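You operate a simulated robot arm through the tools that you are given. There is no shell and no other tool.

The job below is to be done with a simulated two-armed robot. You get a single attempt, and the scene is never put back.

JOB
Pack the SEAT bracket in the large carton and tape it shut.
Fine: fold all four flaps in, end flaps under; press the tape strip from the bench along the seam; other brackets and the spare strip stay.

The check looks at the end state, three seconds after you hand in, the way a careful person would. Anything else that was tipped, shoved, dropped, spilled or broken makes it a failure. Flat cloth is picked up by pressing the open fingertips on it (5 to 10 N) and closing them slowly along it; thin cloth reads only 2 to 8 mm in the jaws.

ROBOT AND FRAMES
Two 7-joint arms with fingered hands on one trunk that stands fixed in place. Base frame: the origin is at the foot of the trunk, x ahead of it, y to its left, z up. Units: m, degrees, N and s.
The left shoulder is at [0.06, 0.177, 0.95], the right one opposite. Each reaches about 1 m from its shoulder. Payload 4 kg a hand.
The TCP of each hand is the grasp point between the finger pads, 0.037 m short of the fingertips. In the tool frame z runs along the fingers and y along their closing line. The gripper opens to 0.124 m; its body begins 0.043 m behind the TCP. The gripper is a hand of 3 fingers: y runs from the thumb to the fingers, the wrist lies at [-0.015, -0.108, -0.202] in the tool frame.
Orientation is that of the tool frame in the base frame, as a unit quaternion [w, x, y, z]. With the fingers straight down and the wrist toward the robot, the tool's x, y and z point along [0, 1, 0], [1, 0, 0] and [0, 0, -1] of the base frame.

CONTROLS
- The arms move only by the tool play_rows. It takes "left_series", "right_series" or both (then of equal length, played together; a hand with none holds still); each is a list of rows, each a list of 2 entries, a list of its own where there are three numbers: the shift along the tool's x, y, z in m, then the turn, a rotation vector about the tool's x, y, z in degrees. In form: [[[tx, ty, tz], [rx, ry, rz]], ...]. A call has 1 to 20 rows; each row is the pose to reach, as a shift and turn from the pose commanded when the call began, along the tool's axes at that moment. Each row takes 0.2 s and may step no farther than 0.05 m and 8.6 degrees from the row before; otherwise, the whole call is refused. Where a pose cannot be reached the arm comes as near as it can. A force on the tool above 40 N (or 10 N above the force at the start of the call, whichever is more), or a blocked arm, ends the call early, and 0.2 s more pass. In this call time passes only in rows, and 0.2 s behind the last. The reply holds the time, the measured pose of the TCP, the force on the tool along the base axes, the opening and the grip force, in the units named above and with some noise, with the torque about the TCP (base axes, N m) and any sound that the robot's microphone picked up, and new pictures: "views" is both (left out), scene, wrist or none (wrist: the cameras of the hands that moved).
- Cameras (640 x 400 px; columns grow to the right, rows downward): "scene" is now at [0.0439, -0.0291, 1.5925]; the picture's right is [-0.39, -0.92, 0.00], its down [-0.69, 0.29, -0.66] and it looks along [0.61, -0.26, -0.75] (base axes); focal length 345 px, centre (320, 200). "left" rides on the left gripper at [-0.064, -0.076, -0.136] in its tool frame; the picture's right is [-0.84, -0.26, 0.48], its down [0.48, -0.76, 0.43] and it looks along [0.26, 0.60, 0.76] (tool axes); focal length 256 px, centre (320, 200). "right" rides on the right gripper at [0.064, -0.076, -0.137] in its tool frame; the picture's right is [-0.84, 0.26, -0.48], its down [-0.48, -0.76, 0.43] and it looks along [-0.26, 0.60, 0.76] (tool axes); focal length 256 px, centre (320, 200). There is no depth. A picture from a camera that has moved, and an enlarged one, comes with that camera's place and axes in the base frame and with its lens.
- slide_trunk(by): slides the trunk up (or, below 0, down) by that many m; the arms and the scene camera ride with it, the base frame stays. It gives what a move gives, with no picture.
- set_fingers(index, middle, thumb_bend, thumb_turn, hand): sets how far each is bent, from 0 (flat) to 100 (curled in); at 30 the hand is open as for a grip, at 70 the pads meet at the TCP. One left out holds its place. A second passes; each finger stops where it meets its share of the squeeze, and holds until it gets a number again. It is the only way to open and close the hand. It gives what a move gives, with no picture; readings hold the bend of each and the force on the fingers (four entries, about 0 where the hand has none), thumb and palm. thumb_turn goes from beside the hand (0) to across from the fingers (100), as for a grip.
- turn_head(pan, tilt): turns the head with the scene camera to pan (to the left, within 86 degrees either way) and tilt (down, from -29 to 69), counted from straight ahead of the robot. It gives what a move gives, and a new picture of the scene camera.
- enlarge(camera, box): a new picture of the part [left, top, right, bottom] of that camera's present view, enlarged. The clock stands still meanwhile.
- close_job(): hands the job in; it is judged then, once.

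Places have to be worked out from the pictures, the camera data and where the tool is seen. Open the grippers and draw the arms clear of the work before you hand the job in, unless the task says otherwise.

The tools are called as name(argument=value, ...) on one line, values as JSON. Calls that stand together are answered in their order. play_rows: Moves the arms, as the interface text tells. Its arguments: {"type":"object","properties":{"left_series":{"type":"array"},"right_series":{"type":"array"},"views":{"type":"string","enum":["both","scene","wrist","none"]}},"required":[]} The other tools are called the same way: slide_trunk (by) moves the trunk up or down; set_fingers (index, middle, thumb_bend, thumb_turn, hand) moves the fingers one by one; turn_head (pan, tilt) turns the head that bears the scene camera; enlarge (camera, box) takes an enlarged picture of a part of a camera's view; close_job () hands the job in.

At the start:

```text
time_s: 0.0
left_ee_pos: [0.7145, 0.0967, 1.1136]
left_tool_rot: [0.0, 0.708, 0.707, 0.0]
left_contact_force: [0.7, 0.6, -0.5]
left_ft_torque: [0.01, 0.04, 0.02]
left_opening: 0.1235
left_grip_force: 0.0
left_shape: jaw
left_bend: [30.0, 30.0, 30.0, 98.0]
left_finger forces: [0.0, 0.0, 0.1, 0.1, 0.1, 0.0]
right_ee_pos: [0.4656, -0.3973, 1.2002]
right_tool_rot: [0.0, 0.706, 0.708, 0.0]
right_contact_force: [-0.4, 0.3, -0.2]
right_ft_torque: [-0.01, 0.0, 0.03]
right_opening: 0.1238
right_grip_force: 0.0
right_shape: jaw
right_bend: [30.0, 30.0, 30.0, 98.0]
right_finger forces: [0.0, 0.1, 0.0, 0.0, 0.0, 0.1]
trunk travel left (down, up): [-0.475, 0.115]
head pan, tilt (commanded): [-22.8, 48.3]
```

scene: 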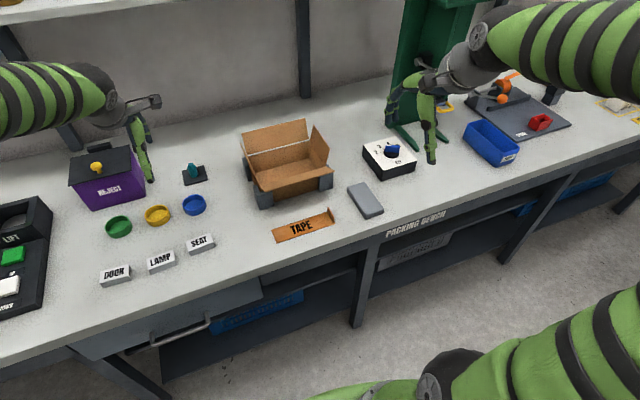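
right: 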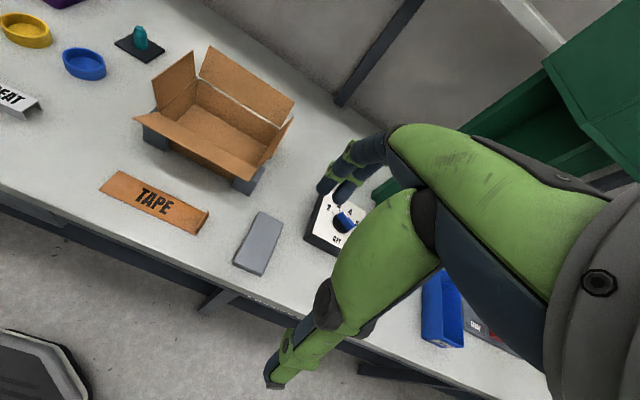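
left: 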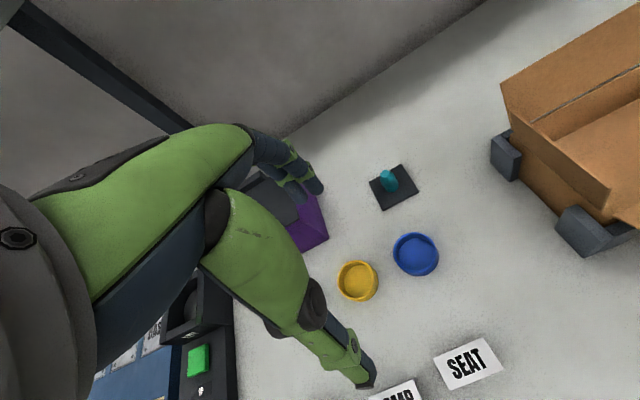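

I start by looking closer at the carton, the brackets and the tape before moving anything.

enlarge(camera="scene", box=[220, 100, 420, 260])

enlarge(camera="scene", box=[60, 140, 260, 300])

enlarge(camera="right", box=[80, 20, 320, 280])

```text
2.50 times, centred on (320, 180) of scene
camera zoom: at [0.0439, -0.0291, 1.5925], right [-0.39, -0.92, 0.0], down [-0.69, 0.29, -0.66], along [0.61, -0.26, -0.75], focal length 862 px, centre (320, 250)
```

zoom: 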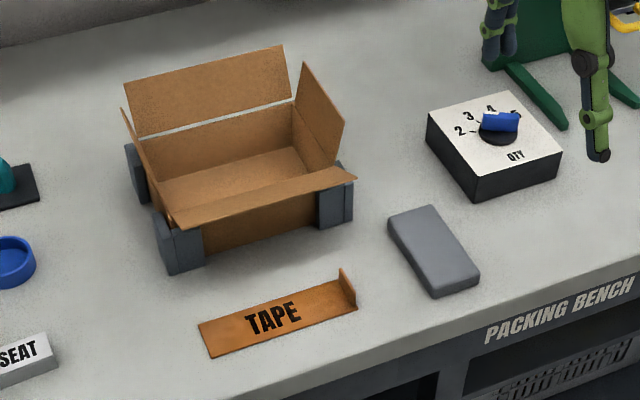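

```text
2.50 times, centred on (160, 220) of scene
camera zoom: at [0.0439, -0.0291, 1.5925], right [-0.39, -0.92, 0.0], down [-0.69, 0.29, -0.66], along [0.61, -0.26, -0.75], focal length 862 px, centre (720, 150)
```

zoom: 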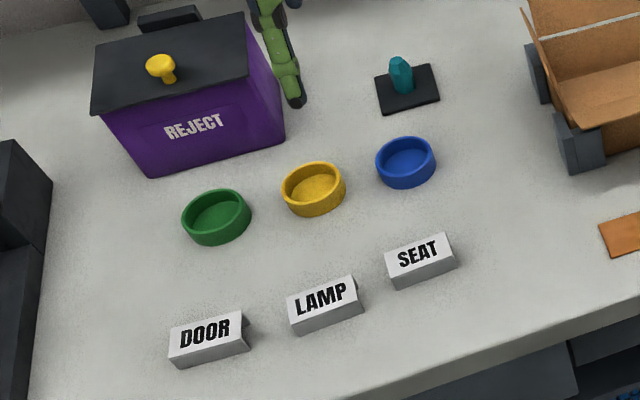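

```text
1.54 times, centred on (200, 150) of right
camera zoom: at [0.3891, -0.3327, 1.3373], right [0.26, -0.84, 0.48], down [-0.76, -0.48, -0.43], along [0.6, -0.25, -0.76], focal length 394 px, centre (505, 277)
```

zoom: 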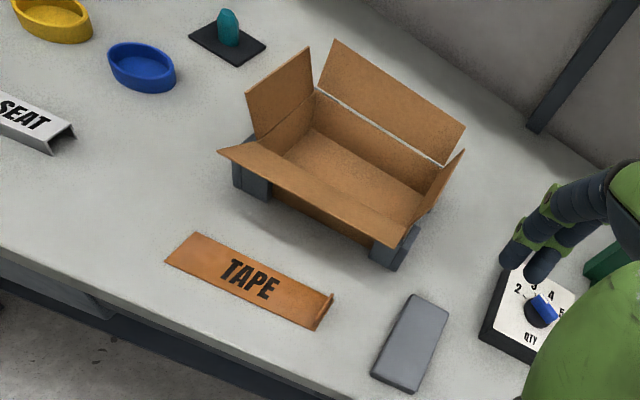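

The bench holds three labelled brackets, one carton in corner chocks and a tape strip in front of it with a raised tab. I turn the head to survey the rest, looking for the spare strip and any second carton.

turn_head(pan=-60, tilt=45)

turn_head(pan=25, tilt=48)

turn_head(pan=-10, tilt=55)

```text
time_s: 1.0
left_ee_pos: [0.7135, 0.0969, 1.1141]
left_tool_rot: [0.0, 0.707, 0.707, 0.0]
left_contact_force: [0.7, 0.2, 0.0]
left_ft_torque: [0.02, -0.01, 0.01]
left_opening: 0.1233
left_grip_force: 0.1
left_shape: jaw
left_bend: [30.0, 30.0, 30.0, 98.0]
left_finger forces: [0.0, 0.0, 0.0, 0.0, 0.1, 0.0]
right_ee_pos: [0.4641, -0.3969, 1.2007]
right_tool_rot: [0.0, 0.706, 0.708, 0.001]
right_contact_force: [0.0, -0.3, 0.1]
right_ft_torque: [0.0, -0.01, 0.03]
right_opening: 0.1236
right_grip_force: 0.1
right_shape: jaw
right_bend: [30.0, 30.0, 30.0, 98.0]
right_finger forces: [0.0, 0.0, 0.0, 0.1, 0.0, 0.0]
trunk travel left (down, up): [-0.475, 0.115]
head pan, tilt (commanded): [-60.0, 45.0]
camera scene: at [0.0123, -0.069, 1.5971], right [-0.87, -0.5, 0.0], down [-0.35, 0.61, -0.71], along [0.35, -0.61, -0.71], focal length 345 px, centre (320, 200)
```

scene: 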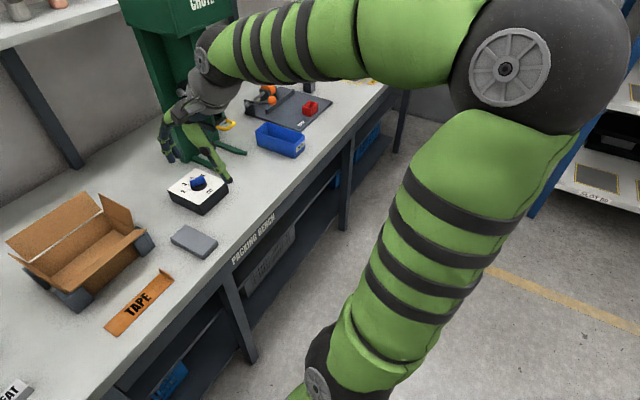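

```text
time_s: 2.6
left_ee_pos: [0.7142, 0.0979, 1.1143]
left_tool_rot: [0.001, 0.707, 0.707, 0.0]
left_contact_force: [0.0, -0.5, 0.4]
left_ft_torque: [0.02, 0.03, 0.02]
left_opening: 0.1235
left_grip_force: 0.1
left_shape: jaw
left_bend: [30.0, 30.0, 30.0, 98.0]
left_finger forces: [0.1, 0.0, 0.1, 0.1, 0.0, 0.1]
right_ee_pos: [0.4654, -0.3961, 1.1997]
right_tool_rot: [0.0, 0.707, 0.707, 0.001]
right_contact_force: [0.1, 0.1, 0.0]
right_ft_torque: [0.01, 0.01, 0.01]
right_opening: 0.124
right_grip_force: 0.0
right_shape: jaw
right_bend: [30.0, 30.0, 30.0, 98.0]
right_finger forces: [0.0, 0.0, 0.1, 0.0, 0.1, 0.0]
trunk travel left (down, up): [-0.475, 0.115]
head pan, tilt (commanded): [25.0, 48.0]
camera scene: at [0.043, 0.0346, 1.5929], right [0.42, -0.91, 0.0], down [-0.67, -0.31, -0.67], along [0.61, 0.28, -0.74], focal length 345 px, centre (320, 200)
```

scene: 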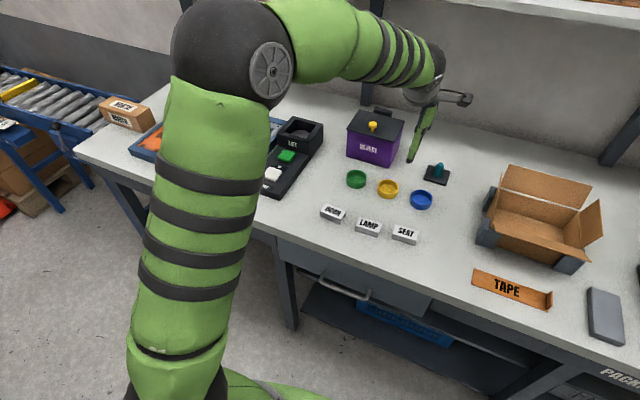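

```text
time_s: 3.6
left_ee_pos: [0.7139, 0.096, 1.1129]
left_tool_rot: [0.001, 0.707, 0.707, 0.0]
left_contact_force: [-1.4, 0.2, -1.0]
left_ft_torque: [-0.02, 0.01, 0.0]
left_opening: 0.1236
left_grip_force: 0.2
left_shape: jaw
left_bend: [30.0, 30.0, 30.0, 98.0]
left_finger forces: [0.0, 0.1, 0.0, 0.1, 0.1, 0.0]
right_ee_pos: [0.4652, -0.3971, 1.2007]
right_tool_rot: [-0.001, 0.707, 0.708, 0.0]
right_contact_force: [0.4, -0.2, -0.3]
right_ft_torque: [0.02, 0.01, 0.04]
right_opening: 0.1234
right_grip_force: 0.1
right_shape: jaw
right_bend: [30.0, 30.0, 30.0, 98.0]
right_finger forces: [0.1, 0.1, 0.0, 0.1, 0.1, 0.1]
trunk travel left (down, up): [-0.475, 0.115]
head pan, tilt (commanded): [-10.0, 55.0]
camera scene: at [0.0426, -0.0111, 1.5837], right [-0.17, -0.98, 0.0], down [-0.81, 0.14, -0.57], along [0.56, -0.1, -0.82], focal length 345 px, centre (320, 200)
```

scene: 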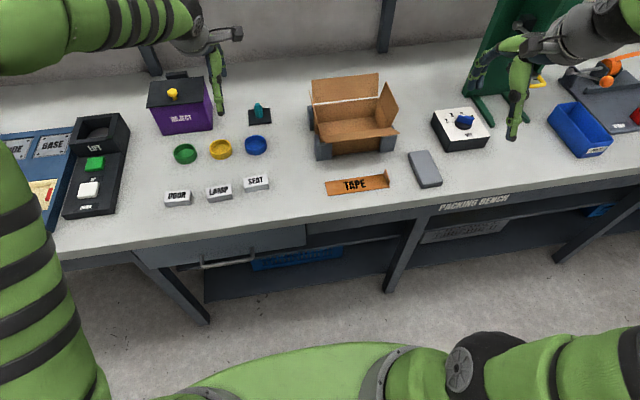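

The carton in the chocks is the large one; a small one sits at the far left. I enlarge the work area from this new head pose for measurements.

enlarge(camera="scene", box=[290, 60, 450, 200])

enlarge(camera="scene", box=[140, 90, 300, 220])

enlarge(camera="scene", box=[0, 90, 140, 240])

enlarge(camera="scene", box=[420, 30, 640, 190])

enlarge(camera="left", box=[320, 0, 640, 400])

```text
2.86 times, centred on (370, 130) of scene
camera zoom: at [0.0426, -0.0111, 1.5837], right [-0.17, -0.98, 0.0], down [-0.81, 0.14, -0.57], along [0.56, -0.1, -0.82], focal length 985 px, centre (177, 400)
```

zoom: 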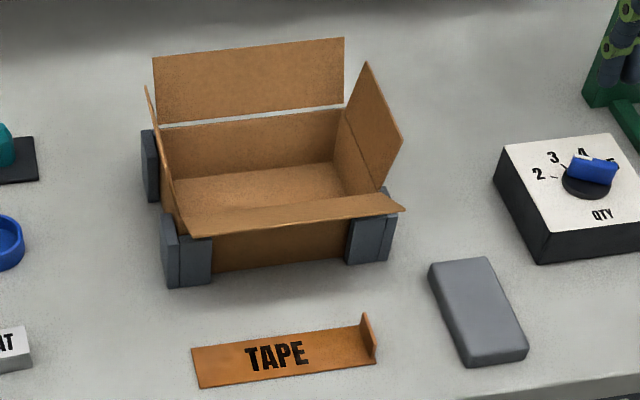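

```text
3.08 times, centred on (220, 155) of scene
camera zoom: at [0.0426, -0.0111, 1.5837], right [-0.17, -0.98, 0.0], down [-0.81, 0.14, -0.57], along [0.56, -0.1, -0.82], focal length 1061 px, centre (628, 338)
```

zoom: 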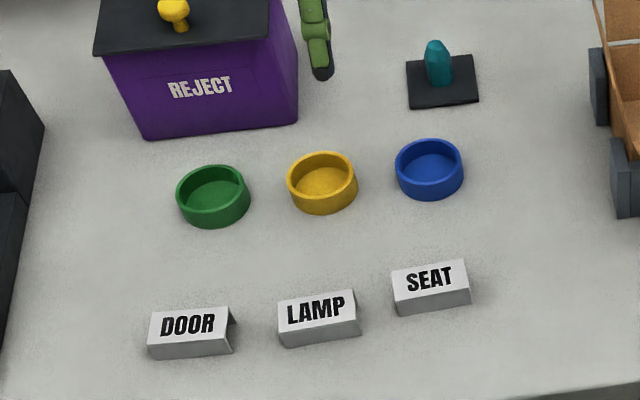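

```text
2.67 times, centred on (70, 165) of scene
camera zoom: at [0.0426, -0.0111, 1.5837], right [-0.17, -0.98, 0.0], down [-0.81, 0.14, -0.57], along [0.56, -0.1, -0.82], focal length 919 px, centre (987, 293)
```

zoom: 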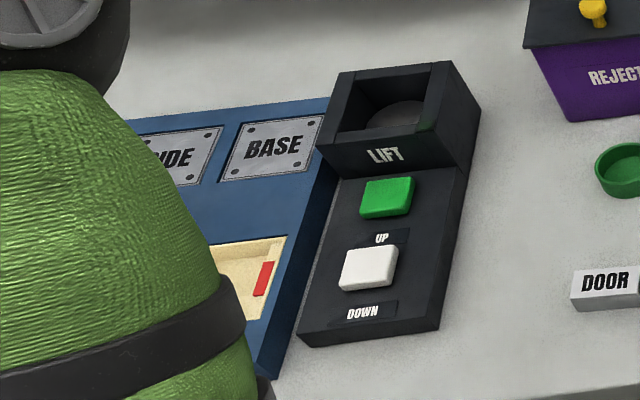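

```text
2.50 times, centred on (530, 110) of scene
camera zoom: at [0.0426, -0.0111, 1.5837], right [-0.17, -0.98, 0.0], down [-0.81, 0.14, -0.57], along [0.56, -0.1, -0.82], focal length 862 px, centre (-205, 425)
```

zoom: 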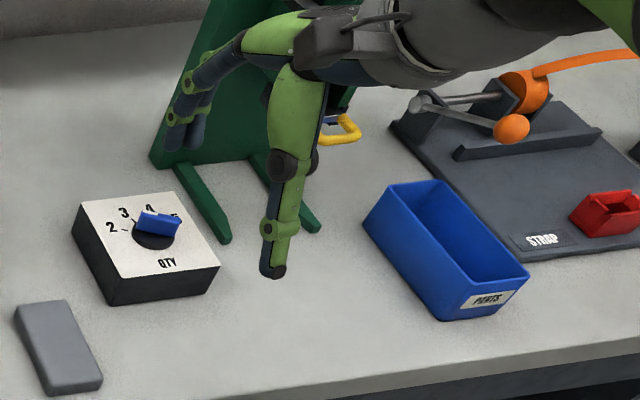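

```text
1.00 times, centred on (480, 200) of left (not enlarged: the box is as wide or as high as the picture)
camera zoom: at [0.639, 0.0332, 1.2498], right [-0.26, -0.84, -0.48], down [-0.76, 0.48, -0.43], along [0.6, 0.26, -0.76], focal length 256 px, centre (160, 200)
```

zoom: 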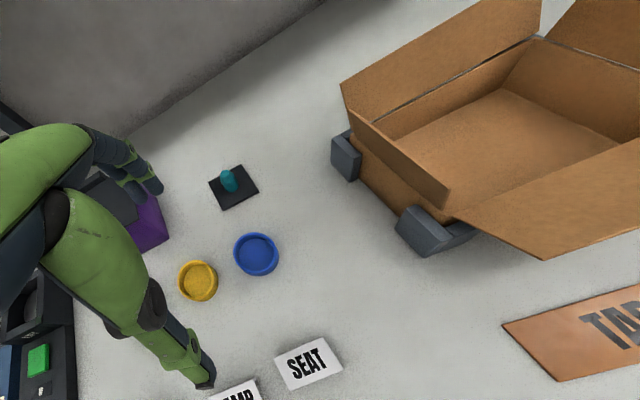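

The bracket is an inverted channel lying along y; I zoom tighter on it and on the tape tab to measure their edges.

enlarge(camera="scene", box=[205, 160, 285, 210])

enlarge(camera="scene", box=[315, 160, 395, 210])

enlarge(camera="right", box=[90, 150, 220, 240])

enlarge(camera="left", box=[410, 320, 530, 400])

```text
8.00 times, centred on (245, 185) of scene
camera zoom: at [0.0426, -0.0111, 1.5837], right [-0.17, -0.98, 0.0], down [-0.81, 0.14, -0.57], along [0.56, -0.1, -0.82], focal length 2758 px, centre (920, 320)
```

zoom: 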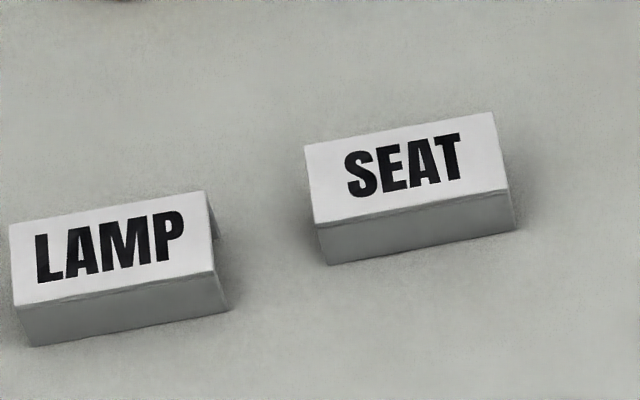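

```text
8.00 times, centred on (355, 185) of scene
camera zoom: at [0.0426, -0.0111, 1.5837], right [-0.17, -0.98, 0.0], down [-0.81, 0.14, -0.57], along [0.56, -0.1, -0.82], focal length 2758 px, centre (40, 320)
```

zoom: 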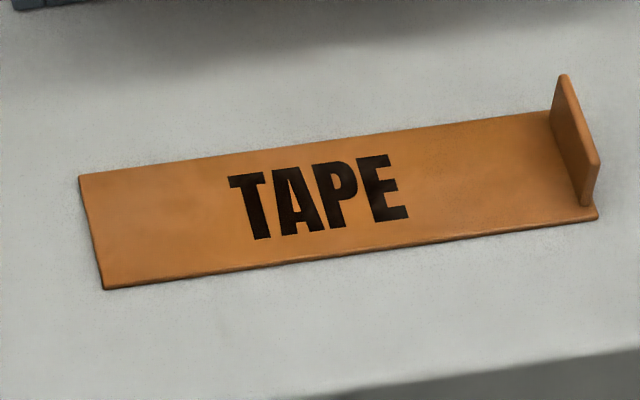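

```text
4.44 times, centred on (155, 195) of right
camera zoom: at [0.3891, -0.3327, 1.3373], right [0.26, -0.84, 0.48], down [-0.76, -0.48, -0.43], along [0.6, -0.25, -0.76], focal length 1138 px, centre (1053, 222)
```

zoom: 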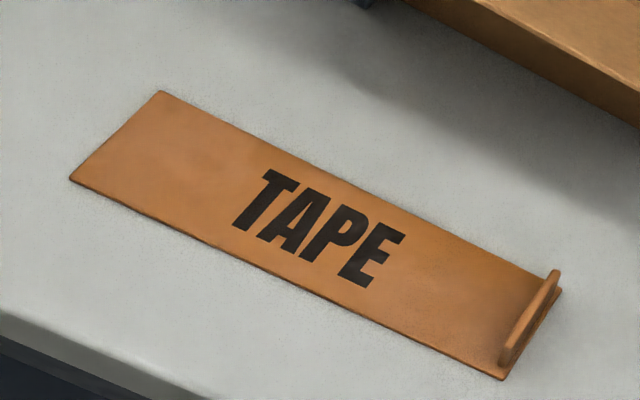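

```text
5.00 times, centred on (470, 360) of left
camera zoom: at [0.639, 0.0332, 1.2498], right [-0.26, -0.84, -0.48], down [-0.76, 0.48, -0.43], along [0.6, 0.26, -0.76], focal length 1280 px, centre (-430, -600)
```

zoom: 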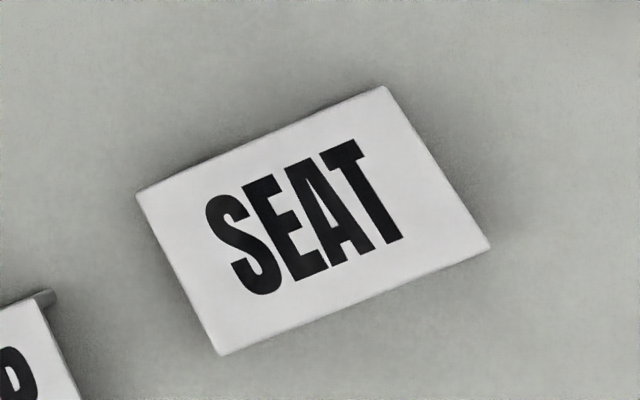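

SEAT measures about x 0.610–0.6435, y 0.026–0.090 with its top at z≈0.867, on a bench at z≈0.845 and turned about 3°. I move the left hand above it and narrow the fingers.

play_rows(left_series=[[[-0.008, -0.018, 0.02], [0, 0, -0.6]], [[-0.016, -0.036, 0.04], [0, 0, -1.2]], [[-0.024, -0.054, 0.065], [0, 0, -1.9]], [[-0.032, -0.072, 0.09], [0, 0, -2.6]], [[-0.0385, -0.0875, 0.1135], [0, 0, -3.3]]], views="none")

set_fingers(hand="left", index=44, middle=44, thumb_bend=44)

play_rows(left_series=[[[0, 0, 0.0], [0, 0, 0]]], views="both")

```text
time_s: 4.8
left_ee_pos: [0.6275, 0.0578, 1.0005]
left_tool_rot: [0.001, 0.685, 0.728, 0.0]
left_contact_force: [0.7, -0.4, 0.7]
left_ft_torque: [0.03, -0.02, 0.02]
left_opening: 0.1238
left_grip_force: 0.1
left_shape: jaw
left_bend: [30.0, 30.0, 30.0, 98.0]
left_finger forces: [0.0, 0.1, 0.1, 0.0, 0.0, 0.1]
right_ee_pos: [0.4647, -0.3979, 1.1998]
right_tool_rot: [0.001, 0.707, 0.707, 0.001]
right_contact_force: [-0.5, 0.7, 0.7]
right_ft_torque: [0.01, 0.03, 0.0]
right_opening: 0.1237
right_grip_force: 0.0
right_shape: jaw
right_bend: [30.0, 30.0, 30.0, 98.0]
right_finger forces: [0.0, 0.0, 0.1, 0.0, 0.0, 0.1]
trunk travel left (down, up): [-0.475, 0.115]
head pan, tilt (commanded): [-10.0, 55.0]
```

```text
time_s: 5.8
left_ee_pos: [0.626, 0.0586, 1.0009]
left_tool_rot: [0.001, 0.686, 0.727, -0.001]
left_contact_force: [0.0, -0.9, 0.1]
left_ft_torque: [-0.02, 0.01, -0.02]
left_opening: 0.0813
left_grip_force: 0.0
left_shape: fingers
left_bend: [44.0, 44.0, 44.0, 98.0]
left_finger forces: [0.0, 0.0, 0.0, 0.0, 0.1, 0.1]
right_ee_pos: [0.4653, -0.3969, 1.2003]
right_tool_rot: [0.0, 0.706, 0.708, 0.0]
right_contact_force: [0.2, 0.1, 0.7]
right_ft_torque: [0.01, 0.04, -0.01]
right_opening: 0.1236
right_grip_force: 0.0
right_shape: jaw
right_bend: [30.0, 30.0, 30.0, 98.0]
right_finger forces: [0.1, 0.0, 0.1, 0.0, 0.0, 0.0]
trunk travel left (down, up): [-0.475, 0.115]
head pan, tilt (commanded): [-10.0, 55.0]
```

```text
time_s: 6.2
left_ee_pos: [0.6265, 0.0586, 1.0009]
left_tool_rot: [0.0, 0.686, 0.727, 0.0]
left_contact_force: [-0.2, 0.6, -0.1]
left_ft_torque: [0.01, 0.0, -0.01]
left_opening: 0.0815
left_grip_force: 0.0
left_shape: fingers
left_bend: [44.0, 44.0, 44.0, 98.0]
left_finger forces: [0.0, 0.0, 0.1, 0.0, 0.0, 0.0]
right_ee_pos: [0.4654, -0.3973, 1.1998]
right_tool_rot: [0.0, 0.707, 0.707, 0.0]
right_contact_force: [-0.4, -0.1, 0.1]
right_ft_torque: [0.0, 0.02, 0.0]
right_opening: 0.1238
right_grip_force: 0.0
right_shape: jaw
right_bend: [30.0, 30.0, 30.0, 98.0]
right_finger forces: [0.0, 0.0, 0.1, 0.0, 0.0, 0.0]
trunk travel left (down, up): [-0.475, 0.115]
head pan, tilt (commanded): [-10.0, 55.0]
camera scene: at [0.0425, -0.0112, 1.5837], right [-0.17, -0.98, 0.0], down [-0.81, 0.14, -0.57], along [0.56, -0.1, -0.82], focal length 345 px, centre (320, 200)
camera left: at [0.5551, -0.0092, 1.1365], right [-0.21, -0.85, -0.48], down [-0.79, 0.44, -0.43], along [0.58, 0.29, -0.76], focal length 256 px, centre (320, 200)
```

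scene: 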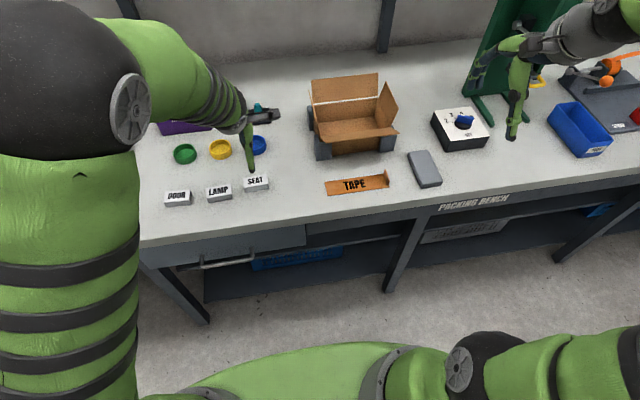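
left: 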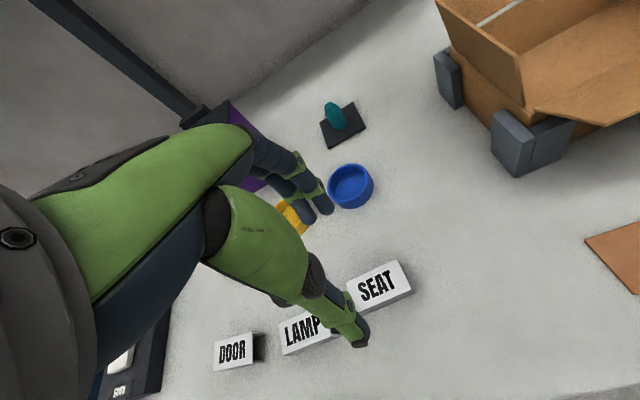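

The left hand hovers over SEAT with the jaws at 8 cm, well lined up. I lower it straight down to bring the fingertips beside the bracket.

play_rows(left_series=[[[0, 0, 0.025], [0, 0, 0]], [[0, 0, 0.05], [0, 0, 0]], [[0, 0, 0.075], [0, 0, 0]], [[0, 0, 0.09], [0, 0, 0]], [[0, 0, 0.1], [0, 0, 0]], [[0, 0, 0.105], [0, 0, 0]], [[0, 0, 0.108], [0, 0, 0]]], views="both")

```text
time_s: 7.8
left_ee_pos: [0.6267, 0.0584, 0.8925]
left_tool_rot: [0.0, 0.687, 0.727, 0.0]
left_contact_force: [-0.4, 0.4, -0.2]
left_ft_torque: [0.03, 0.03, -0.01]
left_opening: 0.0811
left_grip_force: 0.0
left_shape: fingers
left_bend: [44.0, 44.0, 44.0, 98.0]
left_finger forces: [0.0, 0.1, 0.0, 0.0, 0.0, 0.0]
right_ee_pos: [0.465, -0.3973, 1.2007]
right_tool_rot: [0.001, 0.707, 0.707, 0.0]
right_contact_force: [0.1, -0.3, 0.1]
right_ft_torque: [0.02, 0.0, 0.0]
right_opening: 0.1234
right_grip_force: 0.0
right_shape: jaw
right_bend: [30.0, 30.0, 30.0, 98.0]
right_finger forces: [0.0, 0.0, 0.0, 0.1, 0.1, 0.0]
trunk travel left (down, up): [-0.475, 0.115]
head pan, tilt (commanded): [-10.0, 55.0]
camera scene: at [0.0426, -0.0112, 1.5837], right [-0.17, -0.98, 0.0], down [-0.81, 0.14, -0.57], along [0.56, -0.1, -0.82], focal length 345 px, centre (320, 200)
camera left: at [0.5555, -0.0094, 1.0285], right [-0.21, -0.85, -0.48], down [-0.79, 0.44, -0.43], along [0.58, 0.29, -0.76], focal length 256 px, centre (320, 200)
```

scene: 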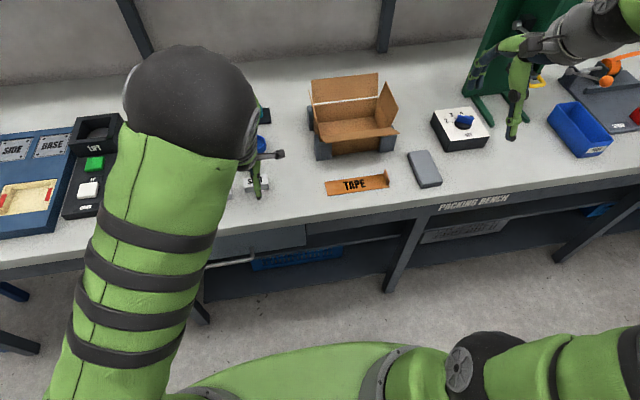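
left: 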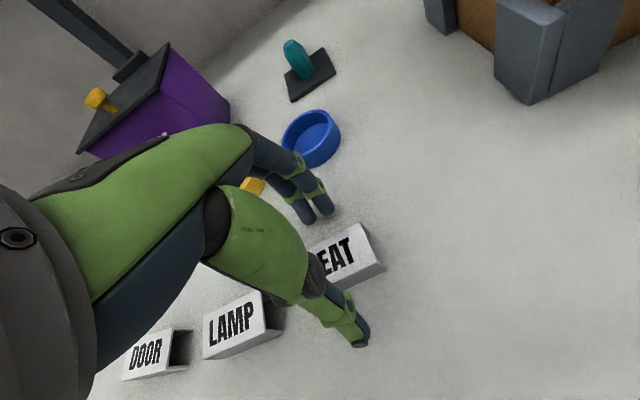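

The fingertips straddle the bracket with no contact force. I close the fingers gently on its two long sides.

set_fingers(hand="left", index=66, middle=66, thumb_bend=66)

enlarge(camera="left", box=[200, 140, 440, 380])

```text
time_s: 8.8
left_ee_pos: [0.6266, 0.0589, 0.8923]
left_tool_rot: [0.0, 0.686, 0.727, 0.001]
left_contact_force: [1.6, 0.5, 1.9]
left_ft_torque: [0.04, -0.02, -0.04]
left_opening: 0.032
left_grip_force: 10.1
left_shape: fingers
left_bend: [62.0, 62.0, 62.0, 97.0]
left_finger forces: [5.8, 5.0, 0.0, 0.0, 10.4, 0.1]
right_ee_pos: [0.4654, -0.3966, 1.2004]
right_tool_rot: [0.0, 0.707, 0.707, 0.0]
right_contact_force: [0.8, -0.5, 0.5]
right_ft_torque: [-0.01, -0.01, -0.02]
right_opening: 0.1235
right_grip_force: 0.1
right_shape: jaw
right_bend: [30.0, 30.0, 30.0, 98.0]
right_finger forces: [0.0, 0.0, 0.0, 0.0, 0.1, 0.1]
trunk travel left (down, up): [-0.475, 0.115]
head pan, tilt (commanded): [-10.0, 55.0]
```

```text
1.67 times, centred on (320, 260) of left
camera zoom: at [0.5555, -0.0094, 1.0287], right [-0.21, -0.85, -0.48], down [-0.79, 0.44, -0.43], along [0.58, 0.29, -0.76], focal length 427 px, centre (320, 100)
```

zoom: 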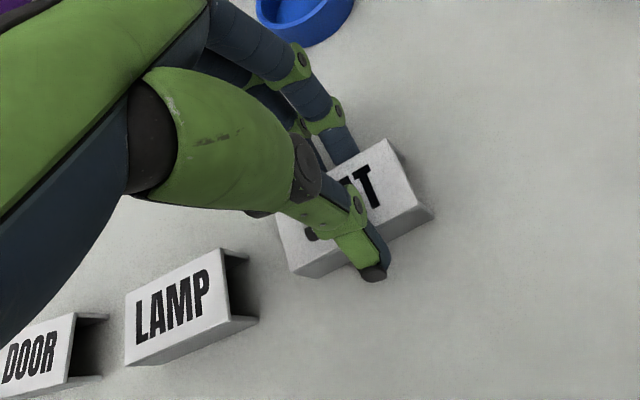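

The grip reads 10 N at a 32 mm opening, which matches the bracket width. I lift straight up and check that it comes along.

play_rows(left_series=[[[0, 0, -0.005], [0, 0, 0]], [[0, 0, -0.015], [0, 0, 0]], [[0, 0, -0.03], [0, 0, 0]], [[0, 0, -0.055], [0, 0, 0]], [[0, 0, -0.085], [0, 0, 0]], [[0, 0, -0.12], [0, 0, 0]], [[0, 0, -0.155], [0, 0, 0]], [[0, 0, -0.19], [0, 0, 0]]], views="both")

```text
time_s: 10.6
left_ee_pos: [0.6265, 0.06, 1.0832]
left_tool_rot: [0.0, 0.686, 0.727, 0.0]
left_contact_force: [1.1, 0.2, -1.2]
left_ft_torque: [0.0, 0.02, -0.01]
left_opening: 0.0319
left_grip_force: 10.4
left_shape: fingers
left_bend: [62.0, 63.0, 62.0, 97.0]
left_finger forces: [5.6, 4.5, 0.0, 0.0, 9.7, 0.1]
right_ee_pos: [0.4651, -0.3976, 1.2002]
right_tool_rot: [0.0, 0.707, 0.707, 0.0]
right_contact_force: [0.1, -0.1, -0.3]
right_ft_torque: [0.05, 0.0, -0.02]
right_opening: 0.1235
right_grip_force: 0.0
right_shape: jaw
right_bend: [30.0, 30.0, 30.0, 98.0]
right_finger forces: [0.0, 0.0, 0.1, 0.1, 0.1, 0.0]
trunk travel left (down, up): [-0.475, 0.115]
head pan, tilt (commanded): [-10.0, 55.0]
camera scene: at [0.0422, -0.011, 1.5837], right [-0.17, -0.98, 0.0], down [-0.81, 0.14, -0.57], along [0.56, -0.1, -0.82], focal length 345 px, centre (320, 200)
camera left: at [0.5551, -0.0093, 1.219], right [-0.21, -0.85, -0.48], down [-0.79, 0.44, -0.43], along [0.58, 0.29, -0.76], focal length 256 px, centre (320, 200)
```

scene: 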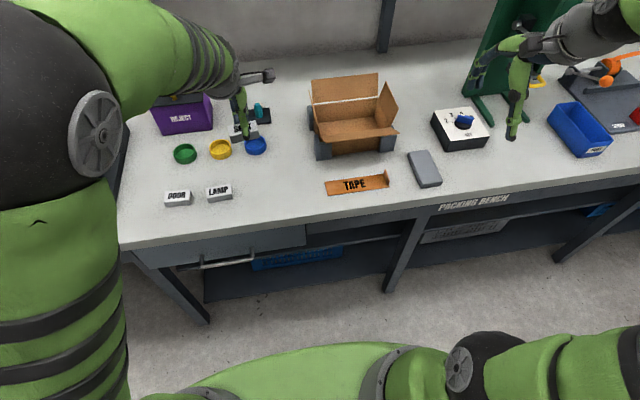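
left: 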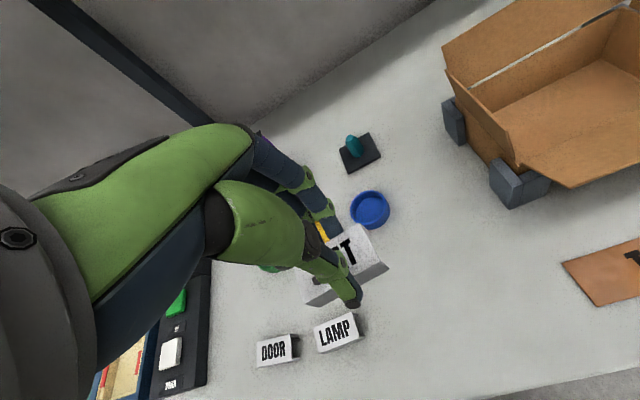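

The bracket is held and hanging level. I carry it at this height over the middle of the carton, around (0.77, −0.235).

play_rows(left_series=[[[-0.02, 0.008, 0], [0, 0, 0]], [[-0.05, 0.02, 0], [0, 0, 0]], [[-0.085, 0.035, 0], [0, 0, 0]], [[-0.12, 0.05, 0], [0, 0, 0]], [[-0.155, 0.065, 0], [0, 0, 0]], [[-0.19, 0.08, 0], [0, 0, 0]], [[-0.225, 0.094, 0], [0, 0, 0]], [[-0.255, 0.106, 0], [0, 0, 0]], [[-0.28, 0.116, 0], [0, 0, 0]], [[-0.297, 0.123, 0], [0, 0, 0]], [[-0.3032, 0.1251, 0], [0, 0, 0]]], views="both")

```text
time_s: 13.0
left_ee_pos: [0.7626, -0.2352, 1.0821]
left_tool_rot: [0.0, 0.686, 0.727, 0.0]
left_contact_force: [0.5, -0.1, -0.8]
left_ft_torque: [-0.01, -0.04, 0.0]
left_opening: 0.0317
left_grip_force: 9.6
left_shape: fingers
left_bend: [62.0, 63.0, 62.0, 97.0]
left_finger forces: [5.6, 4.5, 0.0, 0.0, 9.5, 0.0]
left hand out of reach, approached as far as the arm can: row 11
right_ee_pos: [0.4635, -0.3974, 1.2002]
right_tool_rot: [-0.001, 0.707, 0.707, 0.0]
right_contact_force: [-1.1, 0.3, -0.2]
right_ft_torque: [-0.02, -0.02, 0.02]
right_opening: 0.1239
right_grip_force: 0.1
right_shape: jaw
right_bend: [30.0, 30.0, 30.0, 98.0]
right_finger forces: [0.0, 0.0, 0.1, 0.0, 0.0, 0.0]
trunk travel left (down, up): [-0.475, 0.115]
head pan, tilt (commanded): [-10.0, 55.0]
camera scene: at [0.0416, -0.0114, 1.5838], right [-0.17, -0.98, 0.0], down [-0.81, 0.14, -0.57], along [0.57, -0.1, -0.82], focal length 345 px, centre (320, 200)
camera left: at [0.6913, -0.3026, 1.2171], right [-0.21, -0.85, -0.48], down [-0.79, 0.44, -0.43], along [0.58, 0.29, -0.76], focal length 256 px, centre (320, 200)
```

scene: 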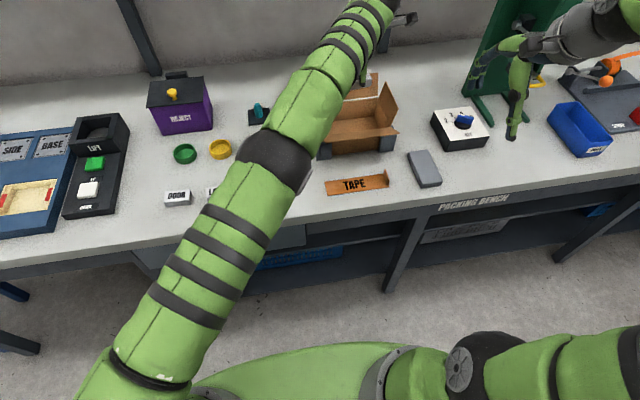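
left: 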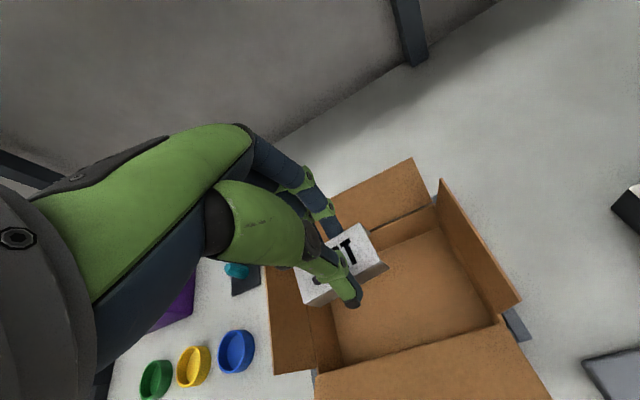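

The carton interior spans about x 0.705–0.835, y −0.13 to −0.33, and the arm reached its limit slightly short in x at this height. Lowering brings it back in range, so I go down partway and re-check.

play_rows(left_series=[[[0, 0, 0.02], [0, 0, 0]], [[0, 0, 0.045], [0, 0, 0]], [[0, 0, 0.07], [0, 0, 0]], [[0, 0, 0.095], [0, 0, 0]], [[0, 0, 0.115], [0, 0, 0]], [[0, 0, 0.13], [0, 0, 0]]], views="both")

```text
time_s: 14.4
left_ee_pos: [0.7641, -0.2352, 0.95]
left_tool_rot: [-0.001, 0.686, 0.727, 0.0]
left_contact_force: [0.0, 0.4, -0.4]
left_ft_torque: [-0.02, -0.02, 0.05]
left_opening: 0.0315
left_grip_force: 9.7
left_shape: fingers
left_bend: [62.0, 63.0, 63.0, 97.0]
left_finger forces: [5.4, 4.3, 0.1, 0.0, 9.2, 0.0]
right_ee_pos: [0.4655, -0.3974, 1.2001]
right_tool_rot: [0.0, 0.706, 0.708, 0.0]
right_contact_force: [0.8, 0.7, 0.7]
right_ft_torque: [0.04, 0.02, 0.03]
right_opening: 0.1238
right_grip_force: 0.1
right_shape: jaw
right_bend: [30.0, 30.0, 30.0, 98.0]
right_finger forces: [0.0, 0.1, 0.1, 0.1, 0.0, 0.0]
trunk travel left (down, up): [-0.475, 0.115]
head pan, tilt (commanded): [-10.0, 55.0]
camera scene: at [0.0427, -0.0113, 1.5837], right [-0.17, -0.98, 0.0], down [-0.81, 0.14, -0.57], along [0.56, -0.1, -0.82], focal length 345 px, centre (320, 200)
camera left: at [0.6927, -0.3023, 1.0861], right [-0.21, -0.85, -0.48], down [-0.79, 0.44, -0.43], along [0.58, 0.29, -0.76], focal length 256 px, centre (320, 200)
```

scene: 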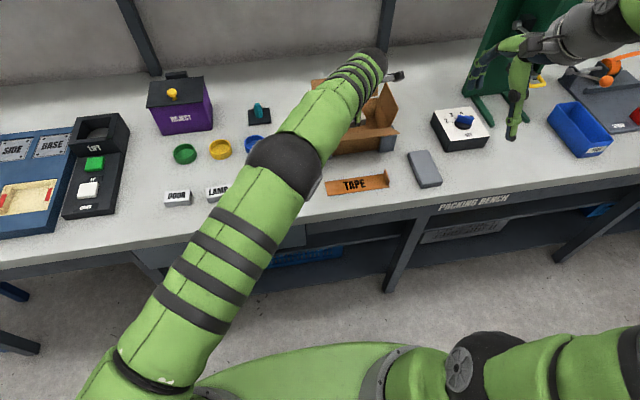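
left: 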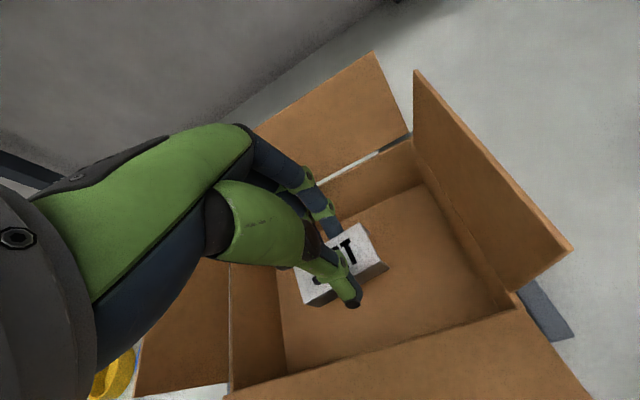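

The bracket is inside the carton mouth with clear walls all round. I continue down slowly to the floor with a 6 mm shift forward.

play_rows(left_series=[[[0, 0.003, 0.015], [0, 0, 0]], [[0, 0.006, 0.03], [0, 0, 0]], [[0, 0.006, 0.04], [0, 0, 0]], [[0, 0.006, 0.046], [0, 0, 0]], [[0, 0.006, 0.05], [0, 0, 0]], [[0, 0.006, 0.0525], [0, 0, 0]], [[0, 0.006, 0.0545], [0, 0, 0]]], views="both")

```text
time_s: 16.0
left_ee_pos: [0.7698, -0.2339, 0.8986]
left_tool_rot: [0.0, 0.686, 0.727, 0.001]
left_contact_force: [1.2, 0.1, 4.0]
left_ft_torque: [0.01, 0.01, 0.01]
left_opening: 0.0319
left_grip_force: 11.1
left_shape: fingers
left_bend: [62.0, 63.0, 62.0, 97.0]
left_finger forces: [6.1, 5.1, 0.0, 0.0, 11.1, 0.1]
right_ee_pos: [0.4654, -0.397, 1.2003]
right_tool_rot: [0.0, 0.706, 0.708, 0.0]
right_contact_force: [0.5, 0.7, 0.8]
right_ft_torque: [-0.02, 0.0, 0.0]
right_opening: 0.1235
right_grip_force: 0.0
right_shape: jaw
right_bend: [30.0, 30.0, 30.0, 98.0]
right_finger forces: [0.0, 0.1, 0.0, 0.0, 0.0, 0.1]
trunk travel left (down, up): [-0.475, 0.115]
head pan, tilt (commanded): [-10.0, 55.0]
camera scene: at [0.0424, -0.0112, 1.5838], right [-0.17, -0.98, 0.0], down [-0.81, 0.14, -0.57], along [0.56, -0.1, -0.82], focal length 345 px, centre (320, 200)
camera left: at [0.6988, -0.3015, 1.0336], right [-0.21, -0.85, -0.48], down [-0.79, 0.44, -0.44], along [0.58, 0.29, -0.76], focal length 256 px, centre (320, 200)
```

scene: 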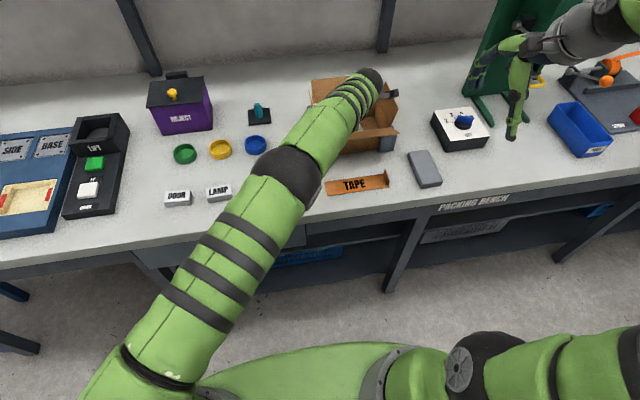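
left: 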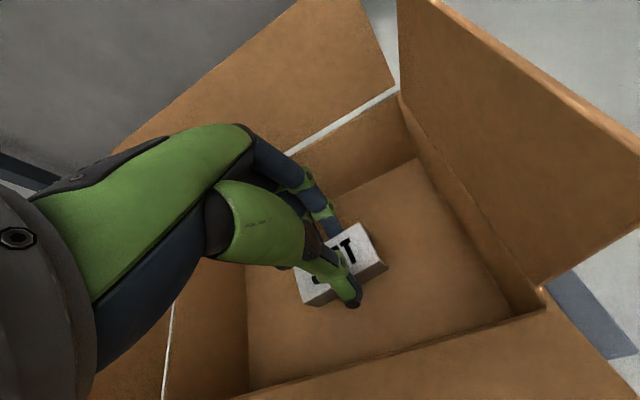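

A 4 N upward force shows the bracket is resting on the carton floor. I open the fingers just enough to release it.

set_fingers(hand="left", index=48, middle=48, thumb_bend=48)

play_rows(left_series=[[[0, 0, -0.005], [0, 0, 0]], [[0, 0, -0.015], [0, 0, 0]], [[0, 0, -0.035], [0, 0, 0]], [[0, 0, -0.065], [0, 0, 0]], [[0, 0, -0.095], [0, 0, 0]], [[0, 0, -0.125], [0, 0, 0]], [[0, 0, -0.155], [0, 0, 0]]], views="both")

```text
time_s: 17.0
left_ee_pos: [0.7683, -0.2343, 0.8966]
left_tool_rot: [0.0, 0.687, 0.727, -0.001]
left_contact_force: [-19.1, -0.8, -5.9]
left_ft_torque: [-0.07, 0.14, 0.17]
left_opening: 0.0684
left_grip_force: 9.5
left_shape: fingers
left_bend: [48.0, 55.0, 48.0, 97.0]
left_finger forces: [0.1, 18.9, 0.1, 0.0, 0.1, 0.0]
right_ee_pos: [0.4643, -0.3962, 1.1998]
right_tool_rot: [0.0, 0.707, 0.707, 0.0]
right_contact_force: [-0.6, -0.9, -0.2]
right_ft_torque: [0.04, 0.02, 0.0]
right_opening: 0.1234
right_grip_force: 0.0
right_shape: jaw
right_bend: [30.0, 30.0, 30.0, 98.0]
right_finger forces: [0.0, 0.1, 0.0, 0.0, 0.0, 0.0]
trunk travel left (down, up): [-0.475, 0.115]
head pan, tilt (commanded): [-10.0, 55.0]
```

```text
time_s: 18.6
left_ee_pos: [0.7701, -0.2334, 1.0519]
left_tool_rot: [0.0, 0.686, 0.728, 0.0]
left_contact_force: [-0.6, 0.2, -0.3]
left_ft_torque: [0.01, -0.03, -0.02]
left_opening: 0.0682
left_grip_force: 0.1
left_shape: fingers
left_bend: [48.0, 48.0, 48.0, 97.0]
left_finger forces: [0.0, 0.0, 0.0, 0.0, 0.0, 0.1]
right_ee_pos: [0.4661, -0.3962, 1.1991]
right_tool_rot: [0.0, 0.707, 0.707, 0.0]
right_contact_force: [0.2, 0.8, -0.2]
right_ft_torque: [-0.01, -0.01, -0.02]
right_opening: 0.1237
right_grip_force: 0.1
right_shape: jaw
right_bend: [30.0, 30.0, 30.0, 98.0]
right_finger forces: [0.1, 0.1, 0.1, 0.1, 0.0, 0.0]
trunk travel left (down, up): [-0.475, 0.115]
head pan, tilt (commanded): [-10.0, 55.0]
camera scene: at [0.0427, -0.0112, 1.5837], right [-0.17, -0.98, 0.0], down [-0.81, 0.14, -0.57], along [0.56, -0.1, -0.82], focal length 345 px, centre (320, 200)
camera left: at [0.6988, -0.3008, 1.187], right [-0.21, -0.85, -0.48], down [-0.79, 0.44, -0.43], along [0.58, 0.29, -0.76], focal length 256 px, centre (320, 200)
```

scene: 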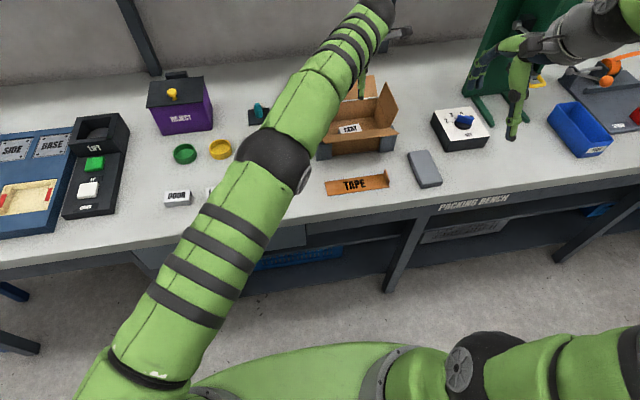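
left: 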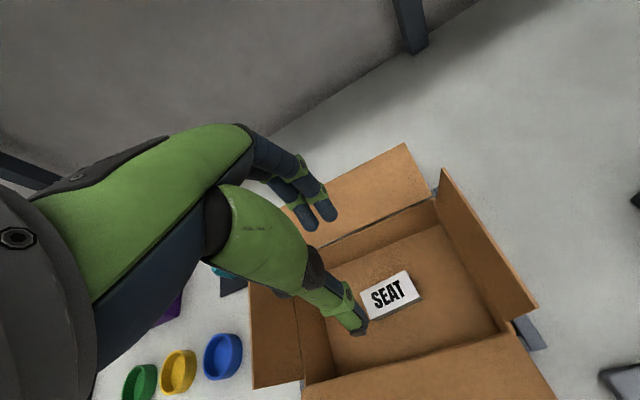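

SEAT lies flat on the carton floor and the hand is clear above the flaps. I move the left hand out to the left of the carton so I can see the flaps and start with the left end flap.

play_rows(left_series=[[[0.03, 0.002, 0], [0, 0, 0.5]], [[0.065, 0.004, 0], [0, 0, 1.1]], [[0.1, 0.006, 0], [0, 0, 1.7]], [[0.135, 0.008, 0], [0, 0, 2.3]], [[0.17, 0.01, 0], [0, 0, 2.9]], [[0.19, 0.0115, 0], [0, 0, 3.4]]], views="none")

set_fingers(hand="left", index=66, middle=66, thumb_bend=66)

turn_head(pan=-17, tilt=50)

enlarge(camera="left", box=[200, 0, 640, 400])

enlarge(camera="right", box=[80, 20, 320, 280])

```text
time_s: 20.0
left_ee_pos: [0.7718, -0.0434, 1.0507]
left_tool_rot: [0.0, 0.708, 0.706, 0.0]
left_contact_force: [-0.1, 0.3, -0.1]
left_ft_torque: [0.01, 0.01, -0.01]
left_opening: 0.068
left_grip_force: 0.0
left_shape: fingers
left_bend: [48.0, 48.0, 48.0, 98.0]
left_finger forces: [0.1, 0.1, 0.0, 0.0, 0.1, 0.1]
right_ee_pos: [0.4653, -0.3963, 1.1991]
right_tool_rot: [0.0, 0.707, 0.707, 0.001]
right_contact_force: [-0.2, -0.4, 0.4]
right_ft_torque: [-0.04, 0.03, 0.01]
right_opening: 0.1235
right_grip_force: 0.1
right_shape: jaw
right_bend: [30.0, 30.0, 30.0, 98.0]
right_finger forces: [0.0, 0.0, 0.0, 0.0, 0.0, 0.0]
trunk travel left (down, up): [-0.475, 0.115]
head pan, tilt (commanded): [-10.0, 55.0]
```

```text
time_s: 21.0
left_ee_pos: [0.7716, -0.0438, 1.0511]
left_tool_rot: [0.0, 0.708, 0.707, 0.0]
left_contact_force: [-0.1, 0.7, -0.4]
left_ft_torque: [-0.02, 0.01, -0.01]
left_opening: 0.0131
left_grip_force: 0.2
left_shape: fingers
left_bend: [66.0, 66.0, 66.0, 98.0]
left_finger forces: [0.0, 0.0, 0.1, 0.0, 0.0, 0.0]
right_ee_pos: [0.4654, -0.3969, 1.2013]
right_tool_rot: [0.0, 0.706, 0.708, 0.0]
right_contact_force: [0.3, -1.2, 0.4]
right_ft_torque: [0.0, 0.0, -0.01]
right_opening: 0.1237
right_grip_force: 0.1
right_shape: jaw
right_bend: [30.0, 30.0, 30.0, 98.0]
right_finger forces: [0.1, 0.0, 0.0, 0.1, 0.0, 0.0]
trunk travel left (down, up): [-0.475, 0.115]
head pan, tilt (commanded): [-10.0, 55.0]
```

```text
time_s: 21.7
left_ee_pos: [0.7713, -0.044, 1.0511]
left_tool_rot: [0.0, 0.708, 0.707, 0.0]
left_contact_force: [0.2, 0.3, -0.3]
left_ft_torque: [-0.04, 0.0, 0.02]
left_opening: 0.0128
left_grip_force: 0.0
left_shape: fingers
left_bend: [66.0, 66.0, 66.0, 98.0]
left_finger forces: [0.0, 0.0, 0.0, 0.0, 0.0, 0.0]
right_ee_pos: [0.4663, -0.3979, 1.2007]
right_tool_rot: [0.0, 0.707, 0.707, 0.0]
right_contact_force: [0.1, 0.7, 0.5]
right_ft_torque: [-0.02, -0.04, 0.04]
right_opening: 0.1236
right_grip_force: 0.1
right_shape: jaw
right_bend: [30.0, 30.0, 30.0, 98.0]
right_finger forces: [0.0, 0.1, 0.1, 0.0, 0.0, 0.0]
trunk travel left (down, up): [-0.475, 0.115]
head pan, tilt (commanded): [-17.0, 50.0]
camera scene: at [0.0452, -0.0211, 1.5902], right [-0.29, -0.96, 0.0], down [-0.73, 0.22, -0.64], along [0.61, -0.19, -0.77], focal length 345 px, centre (320, 200)
```

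scene: 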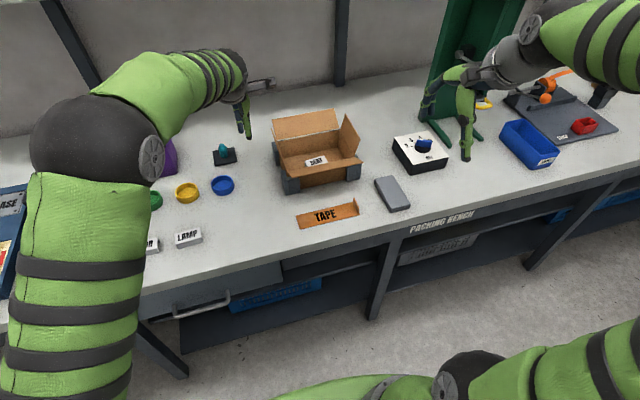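

```text
1.00 times, centred on (420, 200) of left (not enlarged: the box is as wide or as high as the picture)
camera zoom: at [0.6962, -0.107, 1.1867], right [-0.26, -0.84, -0.48], down [-0.76, 0.48, -0.43], along [0.6, 0.25, -0.76], focal length 256 px, centre (220, 200)
```

zoom: 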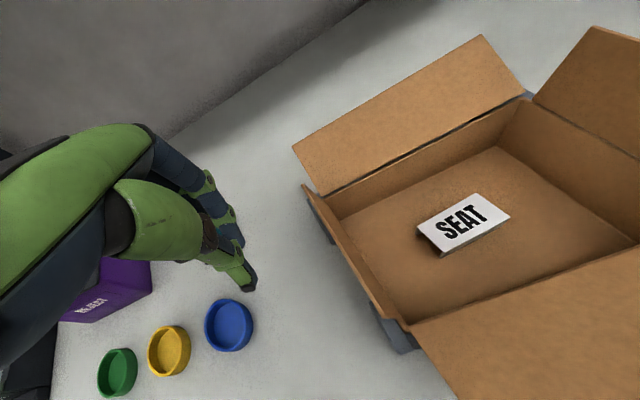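

```text
1.54 times, centred on (200, 150) of right
camera zoom: at [0.3891, -0.3327, 1.3373], right [0.26, -0.84, 0.48], down [-0.76, -0.48, -0.43], along [0.6, -0.25, -0.76], focal length 394 px, centre (505, 277)
```

zoom: 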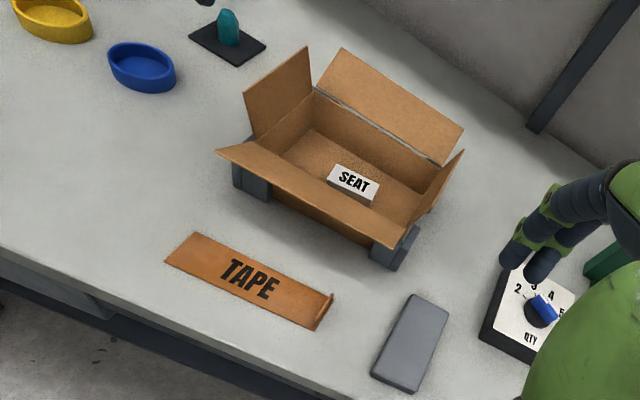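

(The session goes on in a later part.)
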